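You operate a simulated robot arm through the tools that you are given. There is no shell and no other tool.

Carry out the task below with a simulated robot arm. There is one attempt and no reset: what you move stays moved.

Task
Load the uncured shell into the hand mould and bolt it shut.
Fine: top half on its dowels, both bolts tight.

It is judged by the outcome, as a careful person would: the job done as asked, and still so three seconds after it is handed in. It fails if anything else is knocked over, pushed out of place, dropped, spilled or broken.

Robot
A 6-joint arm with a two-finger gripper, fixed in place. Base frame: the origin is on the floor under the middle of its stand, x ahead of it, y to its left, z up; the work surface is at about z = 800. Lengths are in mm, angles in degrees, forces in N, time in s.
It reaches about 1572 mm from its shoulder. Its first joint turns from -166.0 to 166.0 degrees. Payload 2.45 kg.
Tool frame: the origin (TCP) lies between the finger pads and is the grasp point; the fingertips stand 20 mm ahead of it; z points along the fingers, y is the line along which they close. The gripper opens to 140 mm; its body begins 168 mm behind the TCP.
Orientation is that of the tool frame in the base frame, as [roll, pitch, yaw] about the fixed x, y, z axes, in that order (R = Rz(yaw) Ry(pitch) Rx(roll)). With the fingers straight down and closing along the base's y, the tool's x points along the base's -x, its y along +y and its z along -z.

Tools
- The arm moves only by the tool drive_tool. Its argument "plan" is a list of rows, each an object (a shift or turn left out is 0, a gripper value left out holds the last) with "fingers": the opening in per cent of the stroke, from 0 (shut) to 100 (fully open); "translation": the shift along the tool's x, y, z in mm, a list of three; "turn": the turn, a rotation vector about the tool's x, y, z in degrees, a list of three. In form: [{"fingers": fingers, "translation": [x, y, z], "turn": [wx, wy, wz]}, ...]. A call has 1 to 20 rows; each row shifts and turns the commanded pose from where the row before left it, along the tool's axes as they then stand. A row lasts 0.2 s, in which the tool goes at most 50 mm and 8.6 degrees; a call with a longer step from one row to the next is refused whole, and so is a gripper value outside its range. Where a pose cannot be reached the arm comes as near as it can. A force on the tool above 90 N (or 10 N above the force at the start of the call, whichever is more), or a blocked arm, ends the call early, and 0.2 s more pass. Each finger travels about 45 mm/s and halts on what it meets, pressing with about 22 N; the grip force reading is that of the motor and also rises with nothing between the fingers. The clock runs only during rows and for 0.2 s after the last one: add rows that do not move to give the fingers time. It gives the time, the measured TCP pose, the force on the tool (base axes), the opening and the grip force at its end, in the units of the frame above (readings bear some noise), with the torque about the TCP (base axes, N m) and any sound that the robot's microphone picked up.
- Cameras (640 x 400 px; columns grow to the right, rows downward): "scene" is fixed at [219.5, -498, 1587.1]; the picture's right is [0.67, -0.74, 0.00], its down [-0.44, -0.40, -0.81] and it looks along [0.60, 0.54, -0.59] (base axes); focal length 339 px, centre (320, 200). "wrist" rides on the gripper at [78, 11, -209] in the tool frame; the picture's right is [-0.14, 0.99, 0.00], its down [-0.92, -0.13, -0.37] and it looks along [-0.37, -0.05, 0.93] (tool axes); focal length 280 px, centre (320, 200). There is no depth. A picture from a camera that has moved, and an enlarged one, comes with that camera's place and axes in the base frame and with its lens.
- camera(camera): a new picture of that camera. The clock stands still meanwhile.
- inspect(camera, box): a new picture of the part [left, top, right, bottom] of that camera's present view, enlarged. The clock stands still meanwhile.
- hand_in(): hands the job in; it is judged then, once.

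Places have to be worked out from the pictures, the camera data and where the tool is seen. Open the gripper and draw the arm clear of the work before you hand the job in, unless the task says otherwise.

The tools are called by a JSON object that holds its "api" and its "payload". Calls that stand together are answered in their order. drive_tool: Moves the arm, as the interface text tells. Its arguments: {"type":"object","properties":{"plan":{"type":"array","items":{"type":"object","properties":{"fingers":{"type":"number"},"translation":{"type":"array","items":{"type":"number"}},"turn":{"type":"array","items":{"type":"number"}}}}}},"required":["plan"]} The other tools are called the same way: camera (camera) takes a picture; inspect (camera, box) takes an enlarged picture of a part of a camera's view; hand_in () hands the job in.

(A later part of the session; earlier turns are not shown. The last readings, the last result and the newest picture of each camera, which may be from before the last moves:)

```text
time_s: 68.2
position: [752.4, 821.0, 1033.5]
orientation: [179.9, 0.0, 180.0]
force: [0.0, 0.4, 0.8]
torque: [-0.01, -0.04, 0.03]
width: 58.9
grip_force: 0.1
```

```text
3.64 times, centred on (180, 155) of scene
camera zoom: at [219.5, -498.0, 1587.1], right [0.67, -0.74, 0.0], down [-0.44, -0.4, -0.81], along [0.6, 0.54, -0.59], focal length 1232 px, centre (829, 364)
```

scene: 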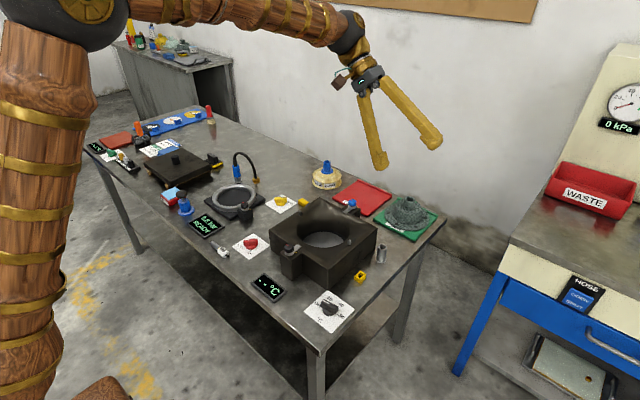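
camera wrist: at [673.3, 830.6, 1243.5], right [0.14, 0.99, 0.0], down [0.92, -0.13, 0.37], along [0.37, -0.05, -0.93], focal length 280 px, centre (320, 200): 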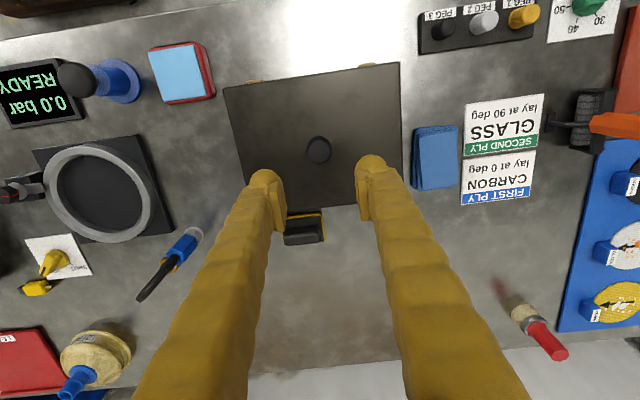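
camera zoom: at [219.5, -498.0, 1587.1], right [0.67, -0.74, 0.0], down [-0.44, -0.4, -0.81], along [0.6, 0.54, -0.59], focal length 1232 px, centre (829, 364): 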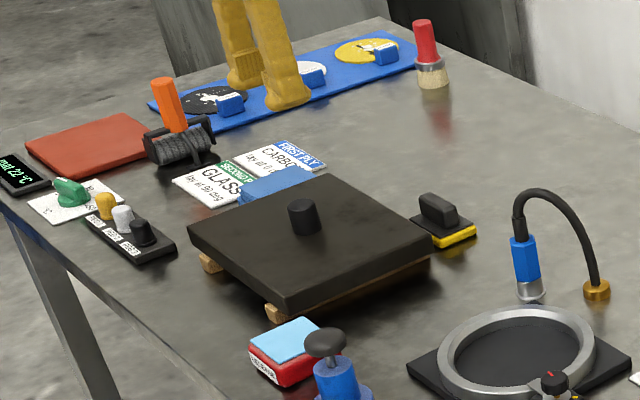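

The knob centre is at (750.7, 819.2) with its top at z≈877, and the slab top is at about 845. I'll align and descend in stages, checking finger clearance.

{"api": "drive_tool", "payload": {"plan": [{"translation": [1.5, -1.8, 30]}, {"translation": [0, 0, 40]}, {"translation": [0, 0, 40]}, {"translation": [0, 0, 20]}, {"translation": [0, 0, 15]}, {}]}}

{"api": "inspect", "payload": {"camera": "scene", "box": [140, 130, 220, 200]}}

{"api": "inspect", "payload": {"camera": "wrist", "box": [230, 100, 410, 240]}}

```text
time_s: 69.6
position: [751.5, 819.1, 890.3]
orientation: [180.0, 0.0, 180.0]
force: [1.0, -0.3, -0.2]
torque: [-0.02, 0.02, 0.0]
width: 58.8
grip_force: 0.1
```

```text
5.71 times, centred on (180, 165) of scene
camera zoom: at [219.5, -498.0, 1587.1], right [0.67, -0.74, 0.0], down [-0.44, -0.4, -0.81], along [0.6, 0.54, -0.59], focal length 1936 px, centre (1120, 400)
```

zoom: 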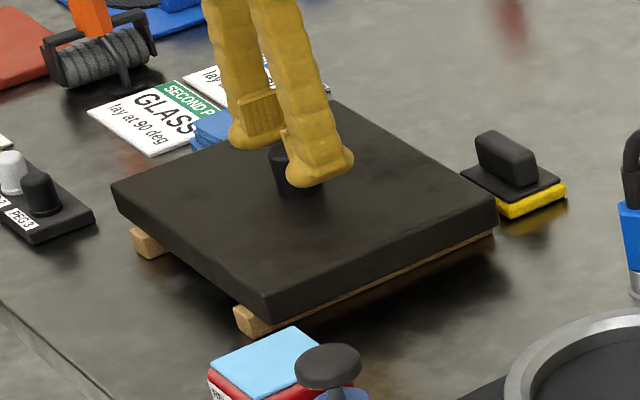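

```text
2.86 times, centred on (320, 170) of wrist
camera zoom: at [671.6, 828.8, 1099.3], right [0.14, 0.99, 0.0], down [0.92, -0.13, 0.37], along [0.37, -0.05, -0.93], focal length 801 px, centre (320, 286)
```

zoom: 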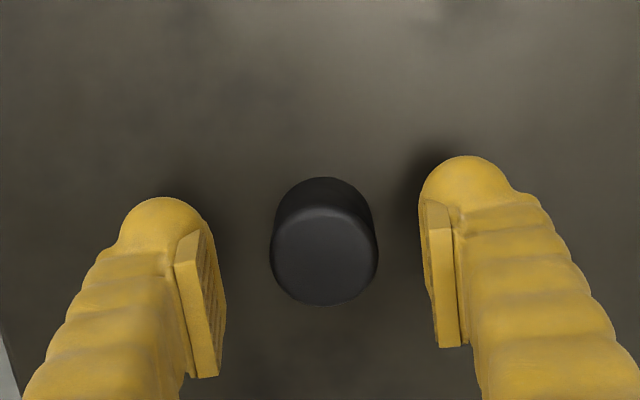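

Aligned on the knob. I'll lower another 17 mm so the pads cover the knob, then close.

{"api": "drive_tool", "payload": {"plan": [{"translation": [0, 0, 8]}, {"translation": [0, 0, 6]}, {"translation": [0, 0, 3]}, {}]}}

{"api": "inspect", "payload": {"camera": "scene", "box": [155, 135, 205, 175]}}

{"api": "inspect", "payload": {"camera": "wrist", "box": [230, 100, 410, 240]}}

```text
time_s: 70.6
position: [750.6, 818.5, 873.0]
orientation: [-179.9, 0.1, 179.9]
force: [0.7, 0.4, -0.5]
torque: [0.03, -0.01, 0.02]
width: 59.1
grip_force: 0.1
```

```text
10.00 times, centred on (180, 155) of scene
camera zoom: at [219.5, -498.0, 1587.1], right [0.67, -0.74, 0.0], down [-0.44, -0.4, -0.81], along [0.6, 0.54, -0.59], focal length 3388 px, centre (1720, 650)
```

zoom: 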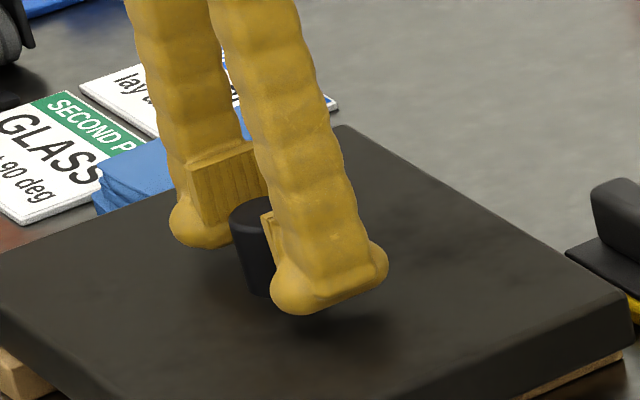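

```text
2.86 times, centred on (320, 170) of wrist
camera zoom: at [671.5, 828.8, 1081.9], right [0.14, 0.99, 0.0], down [0.92, -0.13, 0.37], along [0.37, -0.05, -0.93], focal length 801 px, centre (320, 286)
```

zoom: 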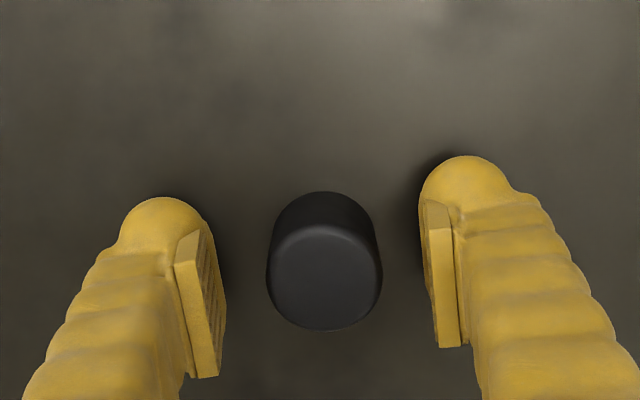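

The fingertips are a few millimetres above the slab with the pads level with the knob. I'll close the grip.

{"api": "drive_tool", "payload": {"plan": [{"fingers": 0}, {}, {}, {}, {}]}}

{"api": "inspect", "payload": {"camera": "scene", "box": [155, 135, 205, 175]}}

```text
time_s: 71.8
position: [751.6, 818.1, 872.7]
orientation: [-180.0, 0.0, -179.9]
force: [-0.3, 2.0, 1.3]
torque: [-0.02, 0.03, 0.01]
width: 30.7
grip_force: 21.8
```

```text
10.00 times, centred on (180, 155) of scene
camera zoom: at [219.5, -498.0, 1587.1], right [0.67, -0.74, 0.0], down [-0.44, -0.4, -0.81], along [0.6, 0.54, -0.59], focal length 3388 px, centre (1720, 650)
```

zoom: 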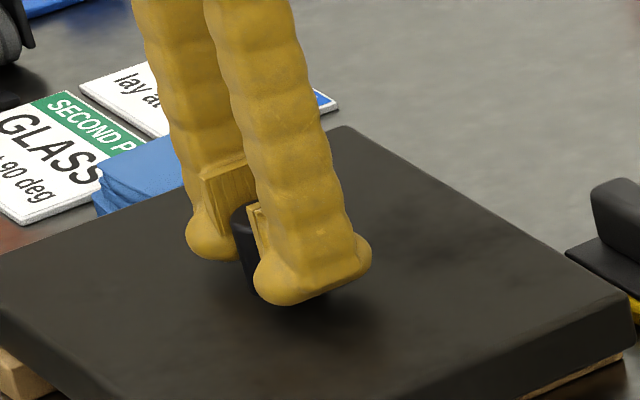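

Gripped at 30.7 mm with 22 N. I'll lift very slowly at first to read the weight and check that it doesn't slip.

{"api": "drive_tool", "payload": {"plan": [{"translation": [0, 0, -2]}, {"translation": [0, 0, -3]}, {"translation": [0, 0, -5]}, {}]}}

{"api": "inspect", "payload": {"camera": "scene", "box": [130, 130, 230, 210]}}

{"api": "inspect", "payload": {"camera": "wrist", "box": [200, 40, 440, 260]}}

```text
time_s: 72.8
position: [752.4, 818.1, 883.3]
orientation: [-180.0, 0.0, -180.0]
force: [0.4, 0.1, -4.2]
torque: [-0.01, 0.02, -0.02]
width: 30.6
grip_force: 21.9
```

```text
5.00 times, centred on (180, 170) of scene
camera zoom: at [219.5, -498.0, 1587.1], right [0.67, -0.74, 0.0], down [-0.44, -0.4, -0.81], along [0.6, 0.54, -0.59], focal length 1694 px, centre (1020, 350)
```

zoom: 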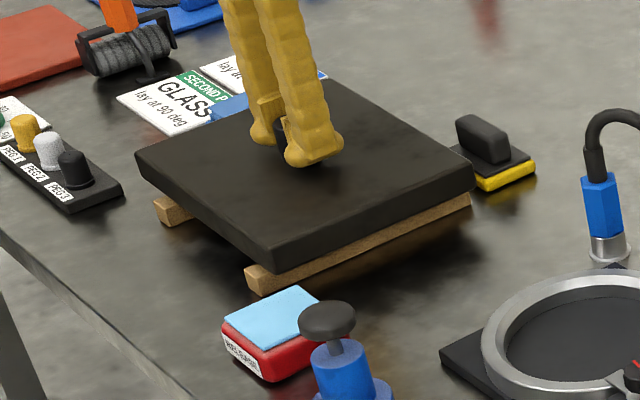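

```text
1.82 times, centred on (320, 150) of wrist
camera zoom: at [671.7, 828.4, 1092.1], right [0.14, 0.99, 0.0], down [0.92, -0.13, 0.37], along [0.37, -0.05, -0.93], focal length 510 px, centre (320, 291)
```

zoom: 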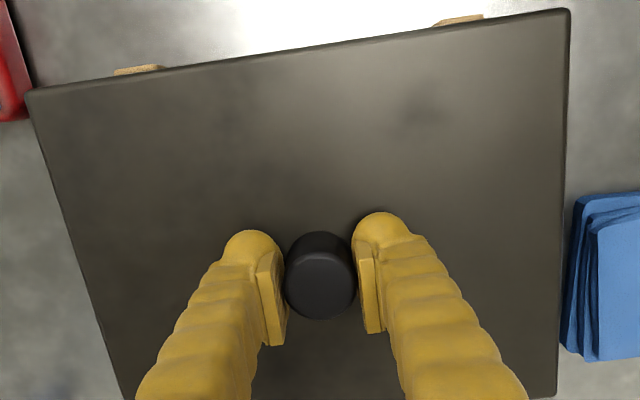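

The top half weighs about 0.43 kg and came up level. I'll lift to z≈1085 and carry it over the mould.

{"api": "drive_tool", "payload": {"plan": [{"translation": [0, 0, -20]}, {"translation": [0, 0, -30]}, {"translation": [0, 0, -30]}, {"translation": [0, 0, -30]}, {"translation": [0, 0, -30]}, {"translation": [0, 0, -30]}, {"translation": [0, 0, -30]}, {}]}}

{"api": "camera", "payload": {"camera": "wrist"}}

{"api": "inspect", "payload": {"camera": "scene", "box": [110, 60, 250, 210]}}

```text
time_s: 74.6
position: [751.1, 819.8, 1082.2]
orientation: [179.9, -0.1, -180.0]
force: [0.4, -0.8, -4.9]
torque: [0.02, 0.02, -0.01]
width: 30.8
grip_force: 21.8
```

```text
taken
camera wrist: at [671.6, 829.0, 1291.4], right [0.14, 0.99, 0.0], down [0.92, -0.13, 0.37], along [0.37, -0.05, -0.93], focal length 280 px, centre (320, 200)
```

wrist: 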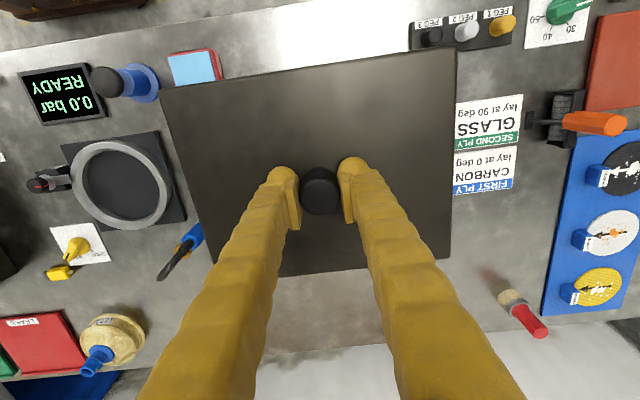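

```text
2.67 times, centred on (180, 135) of scene
camera zoom: at [219.5, -498.0, 1587.1], right [0.67, -0.74, 0.0], down [-0.44, -0.4, -0.81], along [0.6, 0.54, -0.59], focal length 904 px, centre (693, 373)
```

zoom: 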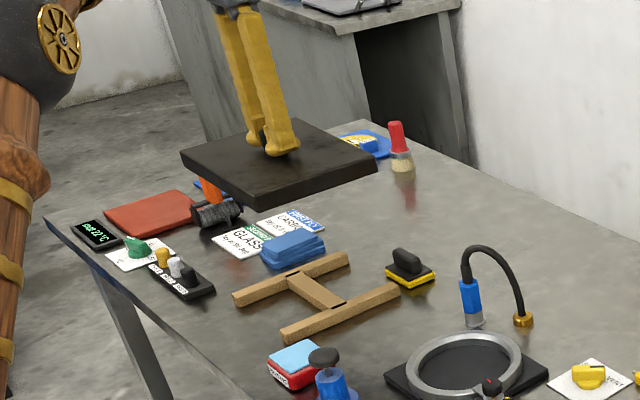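

{"api": "drive_tool", "payload": {"plan": [{"translation": [-2, -20, 0]}, {"translation": [-3, -35, 0]}, {"translation": [-4, -43, 0]}, {"translation": [-4, -43, 0]}, {"translation": [-4, -43, 0]}, {"translation": [-4, -43, 0]}, {"translation": [-4, -43, 0]}, {"translation": [-4, -43, 0]}, {"translation": [-4, -43, 0]}, {"translation": [-4, -43, 0]}, {"translation": [-4, -43, 0]}, {"translation": [-4, -43, 0]}, {"translation": [-4, -43, 0]}, {"translation": [-4, -43, 0]}, {"translation": [-4, -43, 0]}, {"translation": [-4, -43, 0]}, {"translation": [-4, -43, 0]}, {"translation": [-2, -43, 0]}, {"translation": [0, -30, 0]}, {}]}}

{"api": "camera", "payload": {"camera": "wrist"}}

{"api": "inspect", "payload": {"camera": "scene", "box": [230, 100, 410, 300]}}

```text
time_s: 78.8
position: [818.5, 43.8, 1082.9]
orientation: [-180.0, 0.1, 179.9]
force: [0.6, 0.8, -4.8]
torque: [0.02, -0.01, 0.01]
width: 30.9
grip_force: 22.0
```

```text
taken
camera wrist: at [739.2, 54.9, 1292.2], right [0.14, 0.99, 0.0], down [0.92, -0.13, 0.37], along [0.37, -0.05, -0.93], focal length 280 px, centre (320, 200)
```

wrist: 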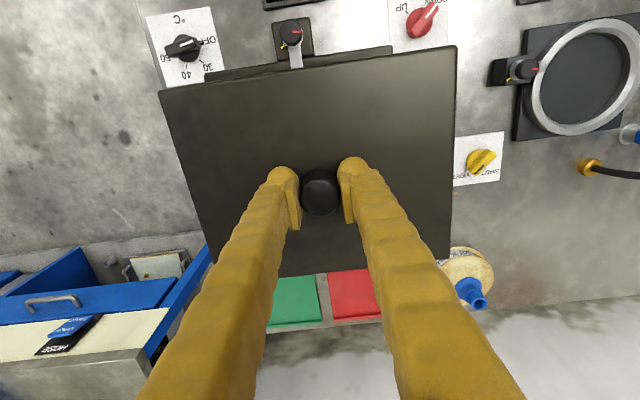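

```text
2.00 times, centred on (320, 200) of scene
camera zoom: at [219.5, -498.0, 1587.1], right [0.67, -0.74, 0.0], down [-0.44, -0.4, -0.81], along [0.6, 0.54, -0.59], focal length 678 px, centre (320, 200)
```

zoom: 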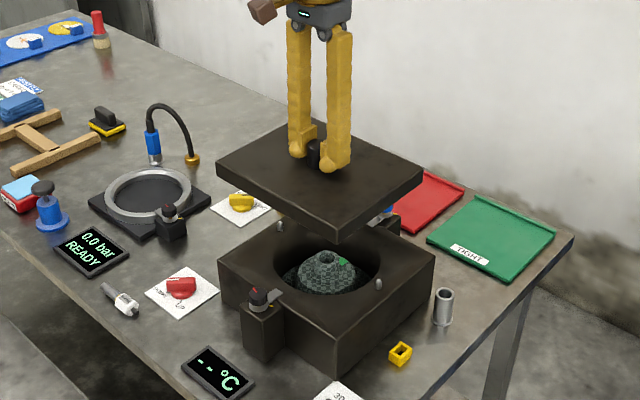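

{"api": "drive_tool", "payload": {"plan": [{"translation": [3, -15, 0]}, {"translation": [0, 0, 30]}, {"translation": [0, 0, 30]}, {"translation": [0, 0, 20]}, {}]}}

{"api": "camera", "payload": {"camera": "wrist"}}

{"api": "inspect", "payload": {"camera": "scene", "box": [260, 170, 400, 290]}}

{"api": "inspect", "payload": {"camera": "wrist", "box": [140, 0, 480, 200]}}

```text
time_s: 80.0
position: [814.0, 30.5, 1003.1]
orientation: [-179.9, 0.0, 180.0]
force: [-0.9, 0.3, -5.3]
torque: [-0.01, 0.0, -0.01]
width: 30.8
grip_force: 22.1
```

```text
taken
camera wrist: at [735.5, 40.6, 1212.2], right [0.14, 0.99, 0.0], down [0.92, -0.13, 0.37], along [0.36, -0.05, -0.93], focal length 280 px, centre (320, 200)
```

wrist: 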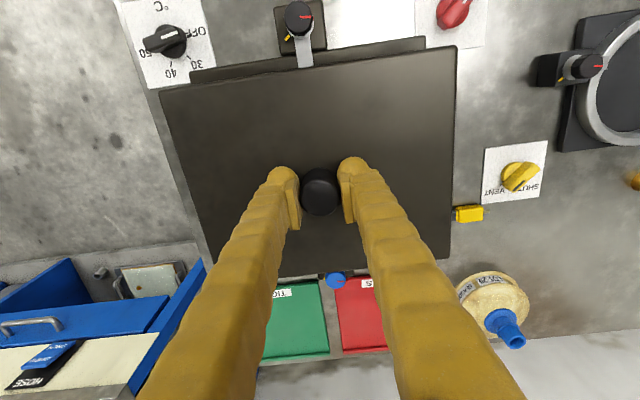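

```text
3.33 times, centred on (330, 230) of scene
camera zoom: at [219.5, -498.0, 1587.1], right [0.67, -0.74, 0.0], down [-0.44, -0.4, -0.81], along [0.6, 0.54, -0.59], focal length 1129 px, centre (287, 100)
```

zoom: 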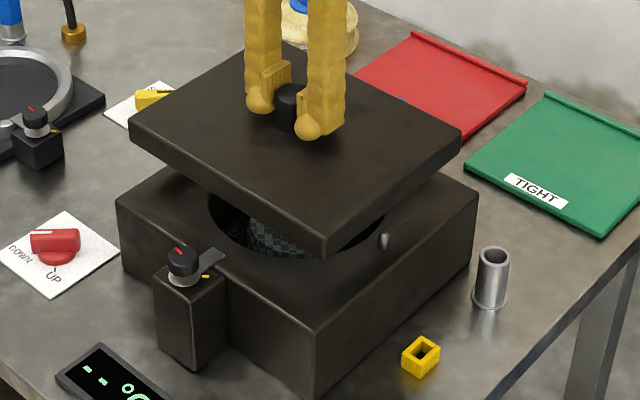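

```text
1.88 times, centred on (310, 100) of wrist
camera zoom: at [735.5, 40.6, 1212.2], right [0.14, 0.99, 0.0], down [0.92, -0.13, 0.37], along [0.36, -0.05, -0.93], focal length 528 px, centre (339, 388)
```

zoom: 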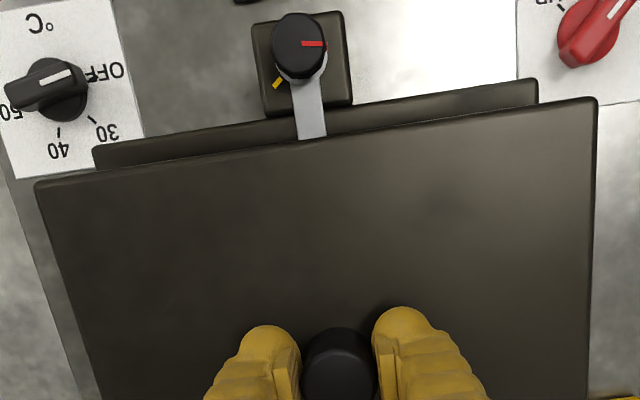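

The slab hovers square over the mould and is laterally centred. I'll lower it a bit more, then compare front, rear and side margins precisely.

{"api": "drive_tool", "payload": {"plan": [{"translation": [-1, 0, 10]}, {"translation": [0, 0, 10]}, {"translation": [0, 0, 5]}, {}, {}]}}

{"api": "inspect", "payload": {"camera": "scene", "box": [265, 180, 385, 290]}}

{"api": "inspect", "payload": {"camera": "wrist", "box": [150, 30, 310, 130]}}

{"api": "inspect", "payload": {"camera": "wrist", "box": [310, 20, 470, 120]}}

{"api": "inspect", "payload": {"camera": "wrist", "box": [260, 200, 480, 310]}}

```text
time_s: 81.2
position: [816.5, 31.3, 978.7]
orientation: [180.0, 0.0, 180.0]
force: [-0.4, -0.6, -4.6]
torque: [-0.06, -0.03, 0.01]
width: 31.1
grip_force: 22.2
```

```text
3.64 times, centred on (325, 235) of scene
camera zoom: at [219.5, -498.0, 1587.1], right [0.67, -0.74, 0.0], down [-0.44, -0.4, -0.81], along [0.6, 0.54, -0.59], focal length 1232 px, centre (302, 73)
```

zoom: 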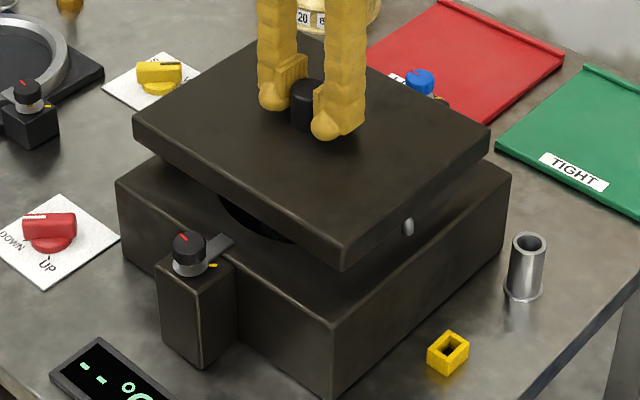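

```text
4.00 times, centred on (230, 80) of wrist
camera zoom: at [736.6, 40.9, 1187.2], right [0.14, 0.99, 0.0], down [0.92, -0.13, 0.37], along [0.37, -0.05, -0.93], focal length 1122 px, centre (680, 680)
```

zoom: 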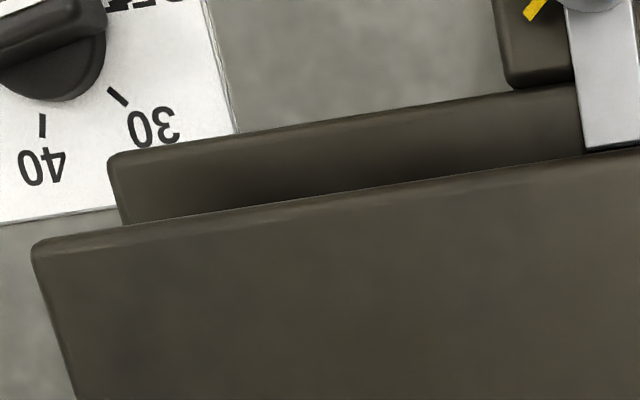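

```text
4.00 times, centred on (390, 70) of wrist
camera zoom: at [736.6, 40.9, 1187.2], right [0.14, 0.99, 0.0], down [0.92, -0.13, 0.37], along [0.37, -0.05, -0.93], focal length 1122 px, centre (40, 720)
```

zoom: 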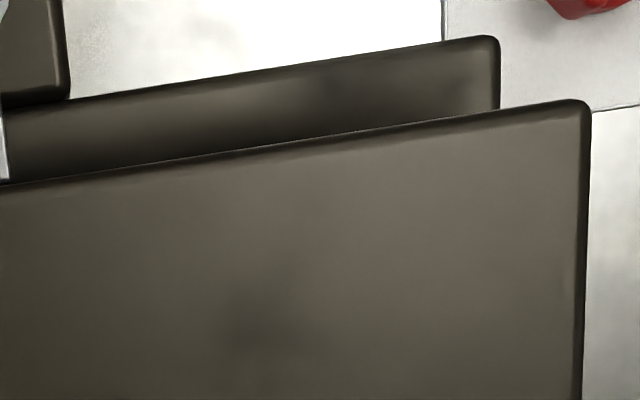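

```text
2.91 times, centred on (370, 255) of wrist
camera zoom: at [736.6, 40.9, 1187.2], right [0.14, 0.99, 0.0], down [0.92, -0.13, 0.37], along [0.37, -0.05, -0.93], focal length 816 px, centre (174, 40)
```

zoom: 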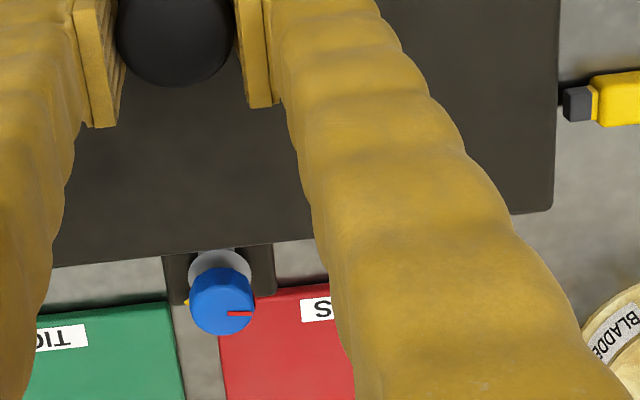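

Margins check out: the slab front sits 19 mm behind the box front (20 expected), it's centred in y to 0.5 mm, and relative yaw is about 0.1°. I'll correct by +0.7 mm in x and −0.5 mm in y, then lower onto the dowels in small steps.

{"api": "drive_tool", "payload": {"plan": [{"translation": [-0.7, -0.5, 0]}, {"translation": [0, 0, 3]}, {"translation": [0, 0, 3]}, {"translation": [0, 0, 3]}, {}]}}

{"api": "inspect", "payload": {"camera": "scene", "box": [265, 180, 385, 290]}}

```text
time_s: 82.4
position: [817.0, 29.7, 968.3]
orientation: [-180.0, 0.0, 180.0]
force: [0.7, 0.8, -4.4]
torque: [0.01, 0.01, 0.05]
width: 30.8
grip_force: 21.8
```

```text
3.64 times, centred on (325, 235) of scene
camera zoom: at [219.5, -498.0, 1587.1], right [0.67, -0.74, 0.0], down [-0.44, -0.4, -0.81], along [0.6, 0.54, -0.59], focal length 1232 px, centre (302, 73)
```

zoom: 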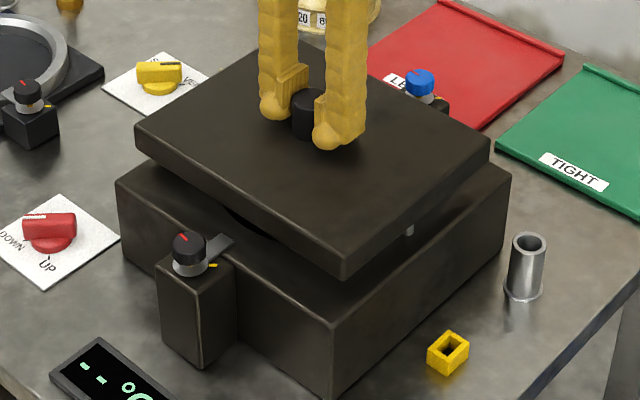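

{"api": "inspect", "payload": {"camera": "scene", "box": [330, 215, 370, 265]}}

{"api": "drive_tool", "payload": {"plan": [{"translation": [0, 0, 2]}, {"translation": [0, 0, 2]}, {}]}}

{"api": "inspect", "payload": {"camera": "scene", "box": [330, 215, 370, 265]}}

```text
8.00 times, centred on (350, 240) of scene
camera zoom: at [219.5, -498.0, 1587.1], right [0.67, -0.74, 0.0], down [-0.44, -0.4, -0.81], along [0.6, 0.54, -0.59], focal length 2711 px, centre (80, -120)
```

zoom: 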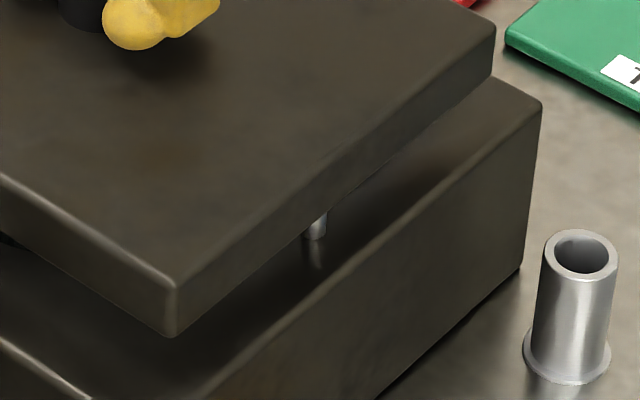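

```text
time_s: 83.2
position: [816.8, 30.9, 964.8]
orientation: [179.9, 0.0, -180.0]
force: [-0.1, 0.1, -5.0]
torque: [0.0, -0.01, -0.02]
width: 30.7
grip_force: 22.1
```

```text
8.00 times, centred on (350, 240) of scene
camera zoom: at [219.5, -498.0, 1587.1], right [0.67, -0.74, 0.0], down [-0.44, -0.4, -0.81], along [0.6, 0.54, -0.59], focal length 2711 px, centre (80, -120)
```

zoom: 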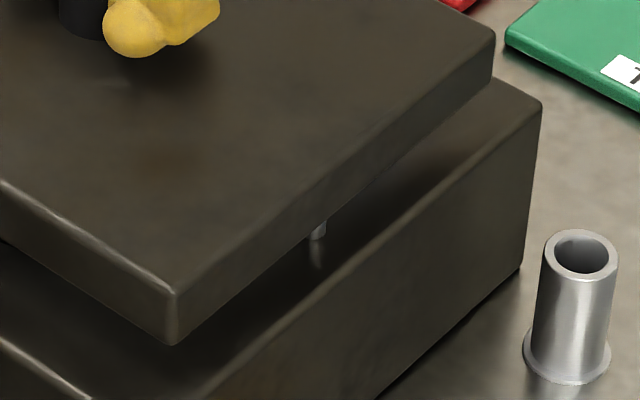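

{"api": "drive_tool", "payload": {"plan": [{"translation": [0, 0, 1.5]}, {"translation": [0, 0, 1.5]}, {}]}}

{"api": "drive_tool", "payload": {"plan": [{"translation": [0, 0, 1.5]}, {"translation": [0, 0, 1.5]}, {}]}}

{"api": "inspect", "payload": {"camera": "scene", "box": [265, 180, 385, 290]}}

```text
time_s: 84.0
position: [816.8, 29.0, 962.4]
orientation: [-180.0, 0.0, 180.0]
force: [-0.3, -0.3, -4.4]
torque: [0.02, 0.02, 0.0]
width: 31.1
grip_force: 22.0
```

```text
time_s: 84.8
position: [816.2, 29.2, 958.0]
orientation: [-179.9, 0.0, 180.0]
force: [0.0, -0.1, -5.1]
torque: [0.0, 0.0, 0.03]
width: 30.9
grip_force: 22.0
```

```text
3.64 times, centred on (325, 235) of scene
camera zoom: at [219.5, -498.0, 1587.1], right [0.67, -0.74, 0.0], down [-0.44, -0.4, -0.81], along [0.6, 0.54, -0.59], focal length 1232 px, centre (302, 73)
```

zoom: 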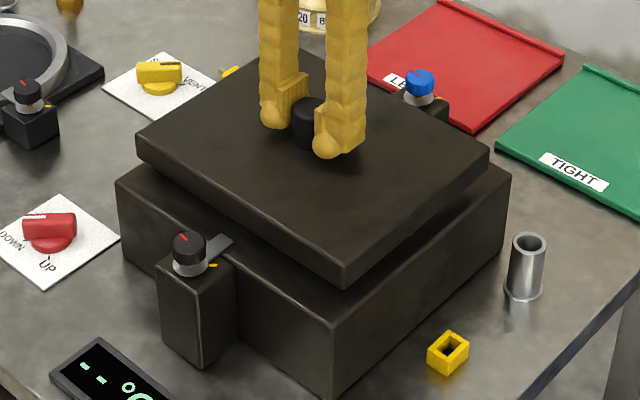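

{"api": "drive_tool", "payload": {"plan": [{"translation": [0, 0, 1]}, {"translation": [0, 0, 1]}, {}]}}

{"api": "drive_tool", "payload": {"plan": [{"translation": [0, 0, 1]}, {"translation": [0, 0, 1]}, {}]}}

{"api": "drive_tool", "payload": {"plan": [{"translation": [0, 0, 1]}, {"translation": [0, 0, 1]}, {}]}}

{"api": "inspect", "payload": {"camera": "scene", "box": [265, 180, 385, 290]}}

```text
time_s: 85.6
position: [816.6, 29.5, 957.6]
orientation: [-180.0, 0.1, -180.0]
force: [-1.2, 0.4, -4.2]
torque: [0.02, 0.03, -0.01]
width: 31.0
grip_force: 22.4
```

```text
time_s: 86.4
position: [816.7, 30.4, 956.8]
orientation: [180.0, 0.1, -180.0]
force: [6.6, 1.3, 4.3]
torque: [0.0, -0.46, 0.04]
width: 30.9
grip_force: 21.6
```

```text
time_s: 87.2
position: [816.9, 31.3, 953.6]
orientation: [179.9, 0.1, -180.0]
force: [11.4, -2.6, -2.7]
torque: [-0.03, -0.59, 0.01]
width: 30.9
grip_force: 22.1
```

```text
3.64 times, centred on (325, 235) of scene
camera zoom: at [219.5, -498.0, 1587.1], right [0.67, -0.74, 0.0], down [-0.44, -0.4, -0.81], along [0.6, 0.54, -0.59], focal length 1232 px, centre (302, 73)
```

zoom: 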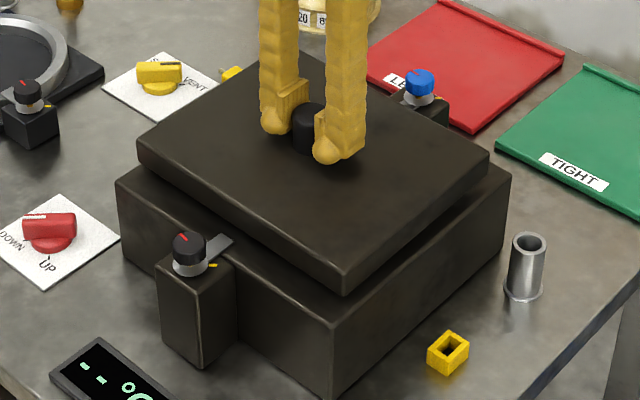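

The dowel tips are engaging: the 11 N side force is in +x, so the slab wants to shift forward. I'll ease +x by 1.2 mm to relieve it before lowering more.

{"api": "drive_tool", "payload": {"plan": [{"translation": [-0.6, 0, 0]}, {"translation": [-0.6, 0, 0]}, {}]}}

{"api": "inspect", "payload": {"camera": "wrist", "box": [150, 20, 470, 130]}}

```text
time_s: 88.0
position: [816.5, 30.4, 953.0]
orientation: [180.0, 0.0, 179.9]
force: [0.0, -0.5, -5.0]
torque: [0.01, 0.01, -0.02]
width: 31.0
grip_force: 22.4
```

```text
2.00 times, centred on (310, 75) of wrist
camera zoom: at [738.6, 40.4, 1162.1], right [0.14, 0.99, 0.0], down [0.92, -0.13, 0.37], along [0.36, -0.05, -0.93], focal length 561 px, centre (340, 450)
```

zoom: 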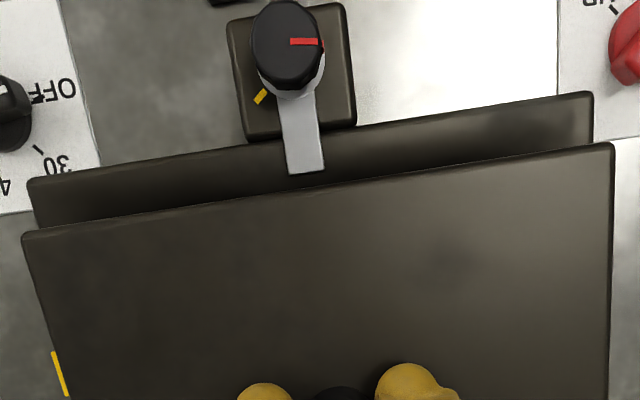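

The side force is gone and the slab hangs freely on the dowel line. I'll continue lowering in 1 mm steps.

{"api": "drive_tool", "payload": {"plan": [{"translation": [0, 0, 1]}, {"translation": [0, 0, 1]}, {}]}}

{"api": "drive_tool", "payload": {"plan": [{"translation": [0, 0, 1]}, {"translation": [0, 0, 1]}, {}]}}

{"api": "drive_tool", "payload": {"plan": [{"translation": [0, 0, 1]}, {"translation": [0, 0, 1]}, {}]}}

```text
time_s: 88.8
position: [818.1, 30.4, 950.1]
orientation: [180.0, 0.0, 179.9]
force: [0.1, -0.2, -6.2]
torque: [-0.04, 0.02, -0.02]
width: 30.9
grip_force: 22.2
```

```text
time_s: 89.6
position: [818.3, 29.7, 949.7]
orientation: [180.0, 0.0, 180.0]
force: [-0.7, 0.2, -4.6]
torque: [-0.05, 0.0, 0.0]
width: 30.9
grip_force: 22.1
```

```text
time_s: 90.4
position: [818.0, 30.8, 946.2]
orientation: [-180.0, 0.0, -180.0]
force: [-0.4, -0.8, -4.0]
torque: [0.01, -0.01, 0.0]
width: 31.0
grip_force: 21.8
```

{"api": "drive_tool", "payload": {"plan": [{"translation": [0, 0, 1]}, {"translation": [0, 0, 1]}, {}]}}

{"api": "drive_tool", "payload": {"plan": [{"translation": [0, 0, 1]}, {"translation": [0, 0, 1]}, {}]}}

{"api": "inspect", "payload": {"camera": "scene", "box": [265, 180, 385, 290]}}

{"api": "inspect", "payload": {"camera": "wrist", "box": [150, 20, 470, 130]}}

```text
time_s: 91.2
position: [816.9, 29.3, 943.6]
orientation: [-180.0, 0.0, -180.0]
force: [0.2, 1.3, 0.1]
torque: [0.02, 0.18, -0.08]
width: 31.0
grip_force: 21.4
```

```text
time_s: 92.0
position: [818.5, 29.8, 944.4]
orientation: [180.0, 0.2, -180.0]
force: [15.2, -1.8, 15.0]
torque: [0.0, -0.21, 0.01]
width: 30.8
grip_force: 22.1
```

```text
3.64 times, centred on (325, 235) of scene
camera zoom: at [219.5, -498.0, 1587.1], right [0.67, -0.74, 0.0], down [-0.44, -0.4, -0.81], along [0.6, 0.54, -0.59], focal length 1232 px, centre (302, 73)
```

zoom: 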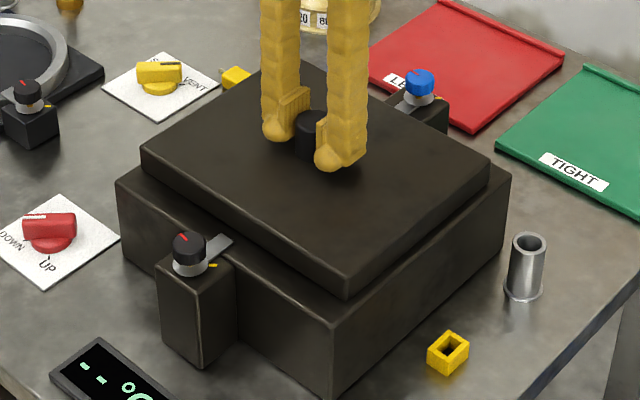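

```text
2.00 times, centred on (310, 75) of wrist
camera zoom: at [738.9, 40.0, 1152.8], right [0.14, 0.99, 0.0], down [0.92, -0.13, 0.37], along [0.37, -0.05, -0.93], focal length 561 px, centre (340, 450)
```

zoom: 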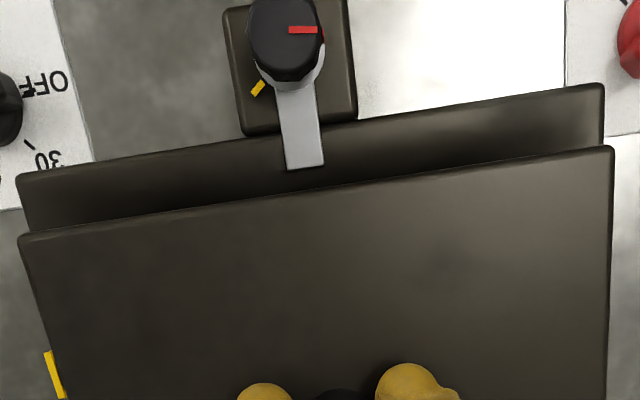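

Vertical contact at TCP z≈944, about where the faces should meet. I'll zoom in on the parting line to check that it's seated flush.

{"api": "inspect", "payload": {"camera": "scene", "box": [340, 215, 390, 265]}}

{"api": "inspect", "payload": {"camera": "scene", "box": [270, 210, 320, 260]}}

{"api": "inspect", "payload": {"camera": "scene", "box": [310, 230, 360, 280]}}

```text
8.00 times, centred on (365, 240) of scene
camera zoom: at [219.5, -498.0, 1587.1], right [0.67, -0.74, 0.0], down [-0.44, -0.4, -0.81], along [0.6, 0.54, -0.59], focal length 2711 px, centre (-40, -120)
```

zoom: 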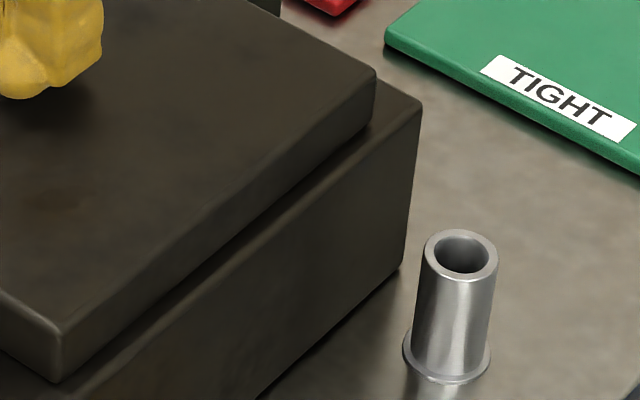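

```text
8.00 times, centred on (295, 235) of scene
camera zoom: at [219.5, -498.0, 1587.1], right [0.67, -0.74, 0.0], down [-0.44, -0.4, -0.81], along [0.6, 0.54, -0.59], focal length 2711 px, centre (520, -80)
```

zoom: 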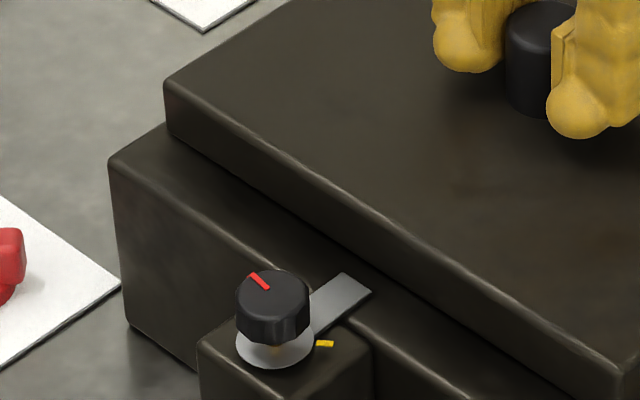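

```text
8.00 times, centred on (335, 255) of scene
camera zoom: at [219.5, -498.0, 1587.1], right [0.67, -0.74, 0.0], down [-0.44, -0.4, -0.81], along [0.6, 0.54, -0.59], focal length 2711 px, centre (200, -240)
```

zoom: 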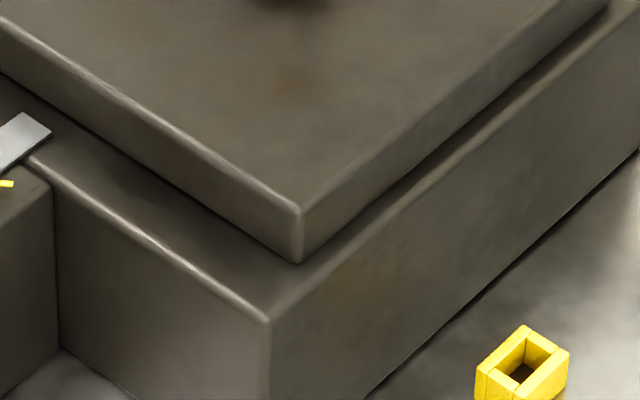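

The faces are in contact all round and the straps are clear. I'll relieve the downward press, open the fingers, and rise.

{"api": "drive_tool", "payload": {"plan": [{"translation": [0, 0, -1]}, {}]}}

{"api": "drive_tool", "payload": {"plan": [{"fingers": 40}, {}, {}, {}, {"translation": [0, 0, -20]}, {"translation": [0, 0, -40]}, {"translation": [0, 0, -40]}, {}]}}

{"api": "inspect", "payload": {"camera": "scene", "box": [260, 180, 400, 300]}}

{"api": "camera", "payload": {"camera": "wrist"}}

```text
time_s: 92.6
position: [817.7, 30.2, 943.5]
orientation: [180.0, 0.0, 180.0]
force: [19.3, 0.8, 5.0]
torque: [0.04, -0.27, 0.01]
width: 31.0
grip_force: 22.1
```

```text
time_s: 94.4
position: [817.3, 30.0, 1045.2]
orientation: [-180.0, 0.0, 180.0]
force: [-0.2, 0.0, -0.5]
torque: [0.02, 0.02, 0.0]
width: 55.8
grip_force: 0.0
```

```text
3.33 times, centred on (330, 240) of scene
camera zoom: at [219.5, -498.0, 1587.1], right [0.67, -0.74, 0.0], down [-0.44, -0.4, -0.81], along [0.6, 0.54, -0.59], focal length 1129 px, centre (287, 67)
```

zoom: 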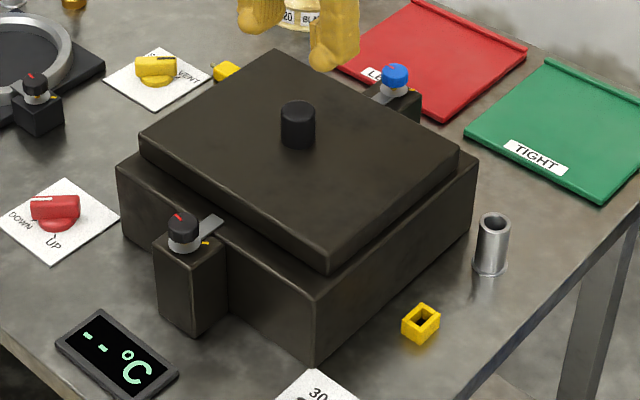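

```text
taken
camera wrist: at [738.6, 40.1, 1253.5], right [0.14, 0.99, 0.0], down [0.92, -0.13, 0.37], along [0.37, -0.05, -0.93], focal length 280 px, centre (320, 200)
```

wrist: 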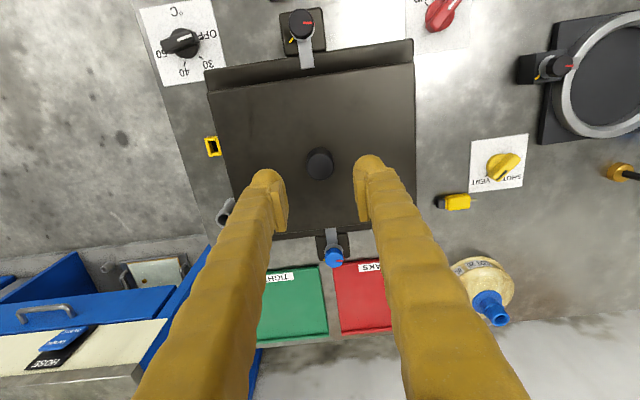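

The top half is seated on the box. Next I'll go to the front bolt (near x≈674, y≈30) and inspect its knob.

{"api": "drive_tool", "payload": {"plan": [{"translation": [40, 0, 0]}, {"translation": [40, 0, 0]}, {"translation": [40, 0, 0]}, {"translation": [23, 0, 0]}, {"translation": [0, 0, 20]}, {}]}}

{"api": "camera", "payload": {"camera": "wrist"}}

{"api": "inspect", "payload": {"camera": "wrist", "box": [270, 110, 370, 190]}}

{"api": "inspect", "payload": {"camera": "scene", "box": [275, 220, 315, 250]}}

```text
time_s: 95.8
position: [675.3, 29.4, 1023.9]
orientation: [180.0, 0.0, 179.9]
force: [0.4, 0.5, 0.2]
torque: [0.0, 0.01, -0.01]
width: 55.9
grip_force: 0.1
```

```text
taken
camera wrist: at [595.6, 39.7, 1232.9], right [0.14, 0.99, 0.0], down [0.92, -0.13, 0.37], along [0.37, -0.05, -0.93], focal length 280 px, centre (320, 200)
```

wrist: 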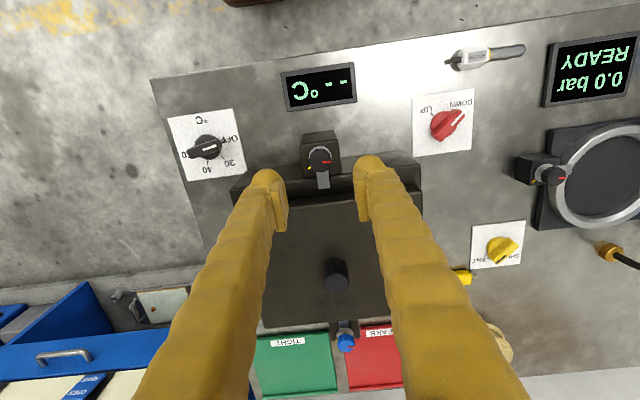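

```text
5.00 times, centred on (320, 150) of wrist
camera zoom: at [595.6, 39.7, 1232.9], right [0.14, 0.99, 0.0], down [0.92, -0.13, 0.37], along [0.37, -0.05, -0.93], focal length 1402 px, centre (320, 450)
```

zoom: 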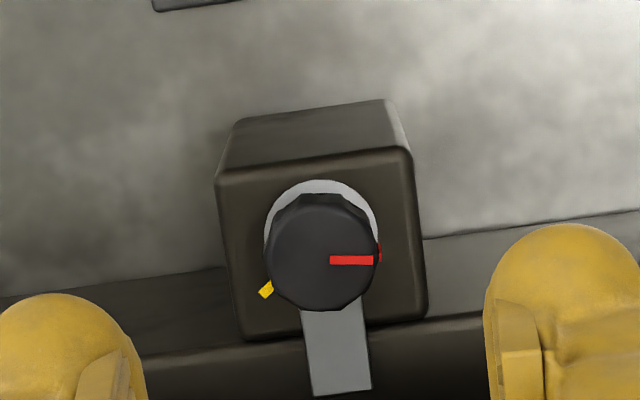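

```text
13.33 times, centred on (295, 235) of scene
camera zoom: at [219.5, -498.0, 1587.1], right [0.67, -0.74, 0.0], down [-0.44, -0.4, -0.81], along [0.6, 0.54, -0.59], focal length 4518 px, centre (653, -267)
```

zoom: 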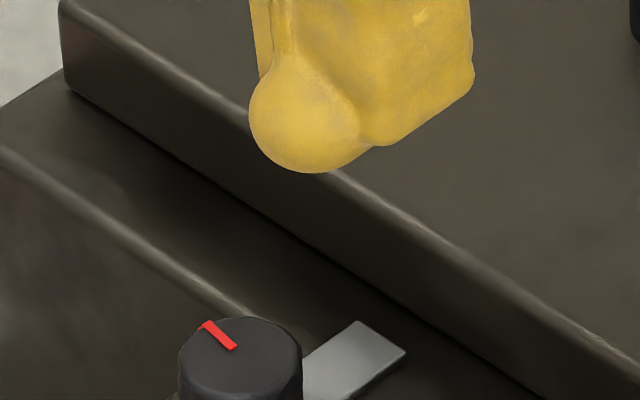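

The front knob is at about (673.5, 30), 25 mm in diameter, with its top near z≈922. Its red pointer is at 3 o'clock and the yellow tight mark at about 7:30, so it needs roughly 135° clockwise. I'll descend above it and check the relative height.

{"api": "drive_tool", "payload": {"plan": [{"translation": [1.5, 0.6, 30]}, {"translation": [0, 0, 30]}, {"fingers": 36}, {}]}}

{"api": "inspect", "payload": {"camera": "scene", "box": [270, 210, 320, 250]}}

{"api": "inspect", "payload": {"camera": "wrist", "box": [250, 120, 390, 230]}}

```text
time_s: 96.8
position: [674.5, 30.3, 963.8]
orientation: [-179.9, 0.0, -180.0]
force: [0.6, 0.0, 0.5]
torque: [0.0, -0.01, 0.02]
width: 50.4
grip_force: 0.2
```

```text
10.00 times, centred on (295, 230) of scene
camera zoom: at [219.5, -498.0, 1587.1], right [0.67, -0.74, 0.0], down [-0.44, -0.4, -0.81], along [0.6, 0.54, -0.59], focal length 3388 px, centre (570, -100)
```

zoom: 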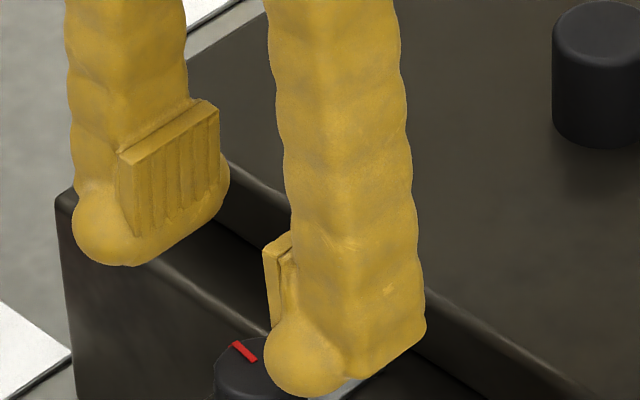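

```text
3.64 times, centred on (320, 175) of wrist
camera zoom: at [593.4, 40.3, 1173.2], right [0.14, 0.99, 0.0], down [0.92, -0.13, 0.37], along [0.37, -0.05, -0.93], focal length 1020 px, centre (320, 291)
```

zoom: 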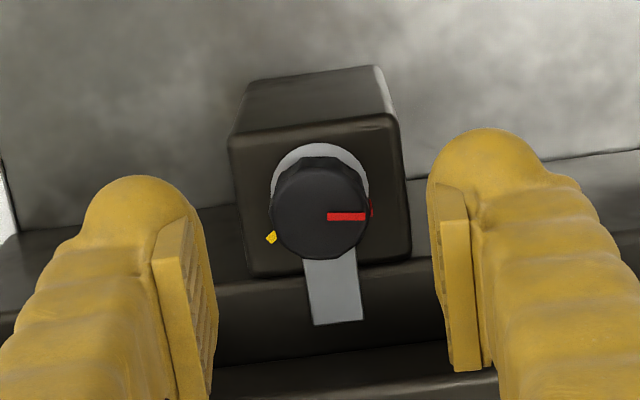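

The multi-view estimate puts the knob axis at x≈675, y≈29.7, with its top between z 913 and 922. I'll descend to TCP 932 and check the pads' height against the knob from the scene camera.

{"api": "drive_tool", "payload": {"plan": [{"translation": [0, 0, 15]}, {"translation": [0, 0, 10]}, {"translation": [0, 0, 6]}, {}]}}

{"api": "inspect", "payload": {"camera": "scene", "box": [275, 220, 315, 255]}}

{"api": "inspect", "payload": {"camera": "wrist", "box": [250, 120, 390, 230]}}

```text
time_s: 97.8
position: [673.3, 31.1, 932.6]
orientation: [180.0, -0.1, -180.0]
force: [-0.7, -0.9, 0.3]
torque: [-0.02, 0.0, -0.01]
width: 50.5
grip_force: 0.0
```

```text
11.43 times, centred on (295, 238) of scene
camera zoom: at [219.5, -498.0, 1587.1], right [0.67, -0.74, 0.0], down [-0.44, -0.4, -0.81], along [0.6, 0.54, -0.59], focal length 3872 px, centre (606, -229)
```

zoom: 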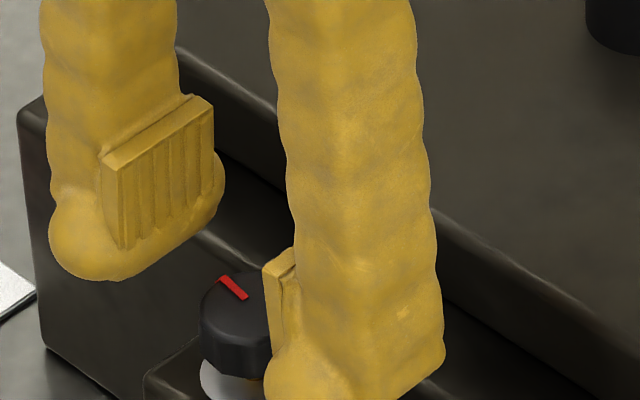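

```text
3.64 times, centred on (320, 175) of wrist
camera zoom: at [594.0, 40.7, 1141.9], right [0.14, 0.99, 0.0], down [0.92, -0.13, 0.37], along [0.37, -0.05, -0.93], focal length 1020 px, centre (320, 291)
```

zoom: 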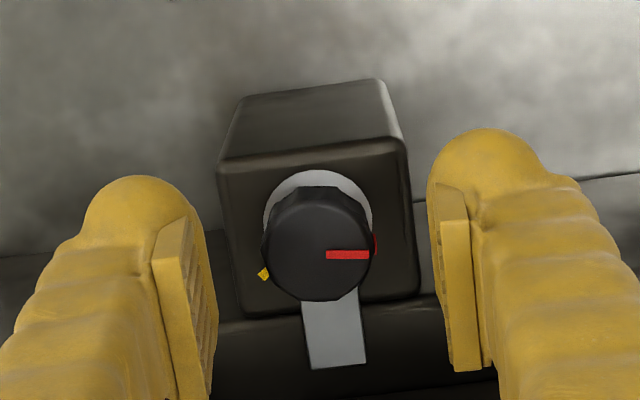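

The finger pads and bulbous tips are flush on their inner faces, so gripping with the tips at about z 905 covers the knob (≈904–917) while staying above the strap. I'll lower to TCP≈925 and close.

{"api": "drive_tool", "payload": {"plan": [{"translation": [-1, -1, 4]}, {"translation": [0, 0, 3.5]}, {}]}}

{"api": "drive_tool", "payload": {"plan": [{"fingers": 0}, {}, {}, {}, {}]}}

{"api": "inspect", "payload": {"camera": "scene", "box": [275, 220, 315, 255]}}

{"api": "inspect", "payload": {"camera": "wrist", "box": [250, 120, 390, 230]}}

```text
time_s: 98.6
position: [674.3, 30.3, 926.3]
orientation: [-180.0, 0.1, -180.0]
force: [-0.2, 0.3, 0.1]
torque: [0.0, -0.01, 0.01]
width: 50.2
grip_force: 0.0
```

```text
time_s: 99.5
position: [678.2, 28.7, 932.5]
orientation: [-179.9, 0.6, 180.0]
force: [-3.6, -0.3, 50.8]
torque: [-0.03, 0.31, 0.0]
width: 5.9
grip_force: 20.8
stopped in row 4: the force on the tool passed its limit at 100 N (the readings are from after the stop); the commanded pose is now the measured one
```

```text
11.43 times, centred on (295, 238) of scene
camera zoom: at [219.5, -498.0, 1587.1], right [0.67, -0.74, 0.0], down [-0.44, -0.4, -0.81], along [0.6, 0.54, -0.59], focal length 3872 px, centre (606, -229)
```

zoom: 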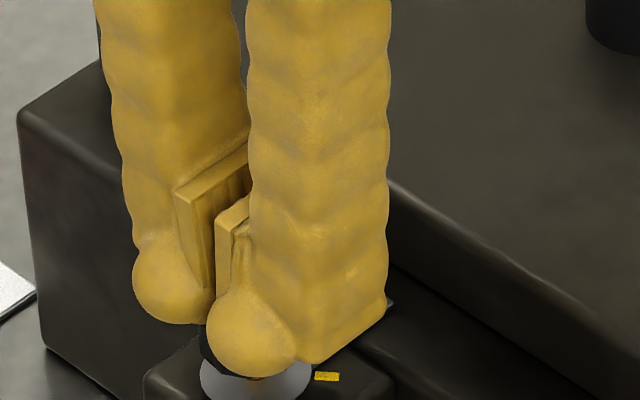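

```text
3.64 times, centred on (320, 175) of wrist
camera zoom: at [596.0, 39.9, 1140.4], right [0.14, 0.99, 0.0], down [0.92, -0.13, 0.38], along [0.38, -0.05, -0.93], focal length 1020 px, centre (320, 291)
```

zoom: 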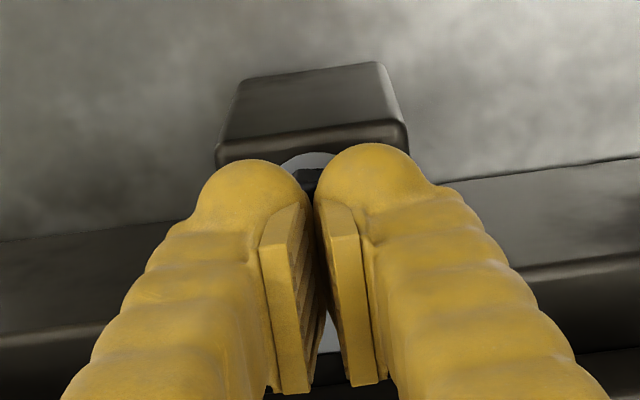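

The fingers closed on the knob's top edge and slid off above it, so I was too high. I'll raise straight up, open, and check that nothing was disturbed.

{"api": "drive_tool", "payload": {"plan": [{"translation": [0, 0, -10]}, {"translation": [0, 0, -20], "fingers": 36}, {"translation": [0, 0, -20]}, {}, {}]}}

{"api": "inspect", "payload": {"camera": "scene", "box": [260, 180, 400, 300]}}

{"api": "inspect", "payload": {"camera": "wrist", "box": [230, 110, 410, 240]}}

```text
time_s: 100.7
position: [674.8, 30.0, 978.8]
orientation: [-180.0, 0.4, 180.0]
force: [-0.8, 0.4, -0.4]
torque: [-0.05, -0.01, -0.02]
width: 50.1
grip_force: 0.2
```

```text
3.33 times, centred on (330, 240) of scene
camera zoom: at [219.5, -498.0, 1587.1], right [0.67, -0.74, 0.0], down [-0.44, -0.4, -0.81], along [0.6, 0.54, -0.59], focal length 1129 px, centre (287, 67)
```

zoom: 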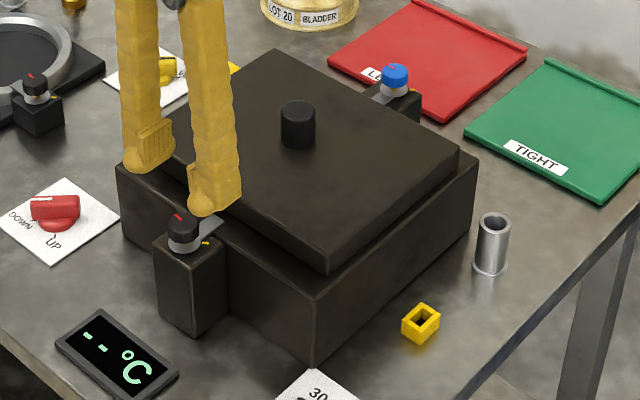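

```text
3.08 times, centred on (320, 175) of wrist
camera zoom: at [595.5, 39.7, 1187.6], right [0.14, 0.99, 0.0], down [0.92, -0.13, 0.37], along [0.37, -0.05, -0.93], focal length 863 px, centre (320, 277)
```

zoom: 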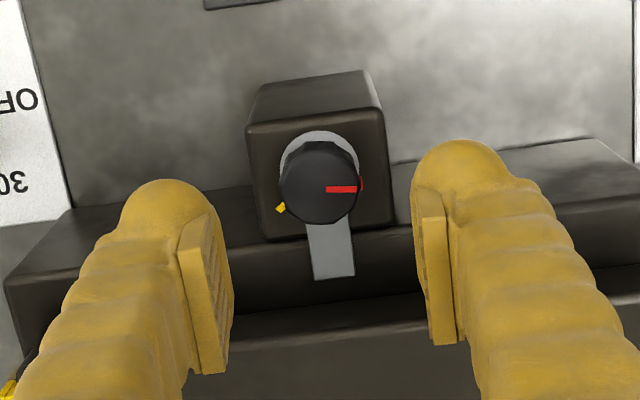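

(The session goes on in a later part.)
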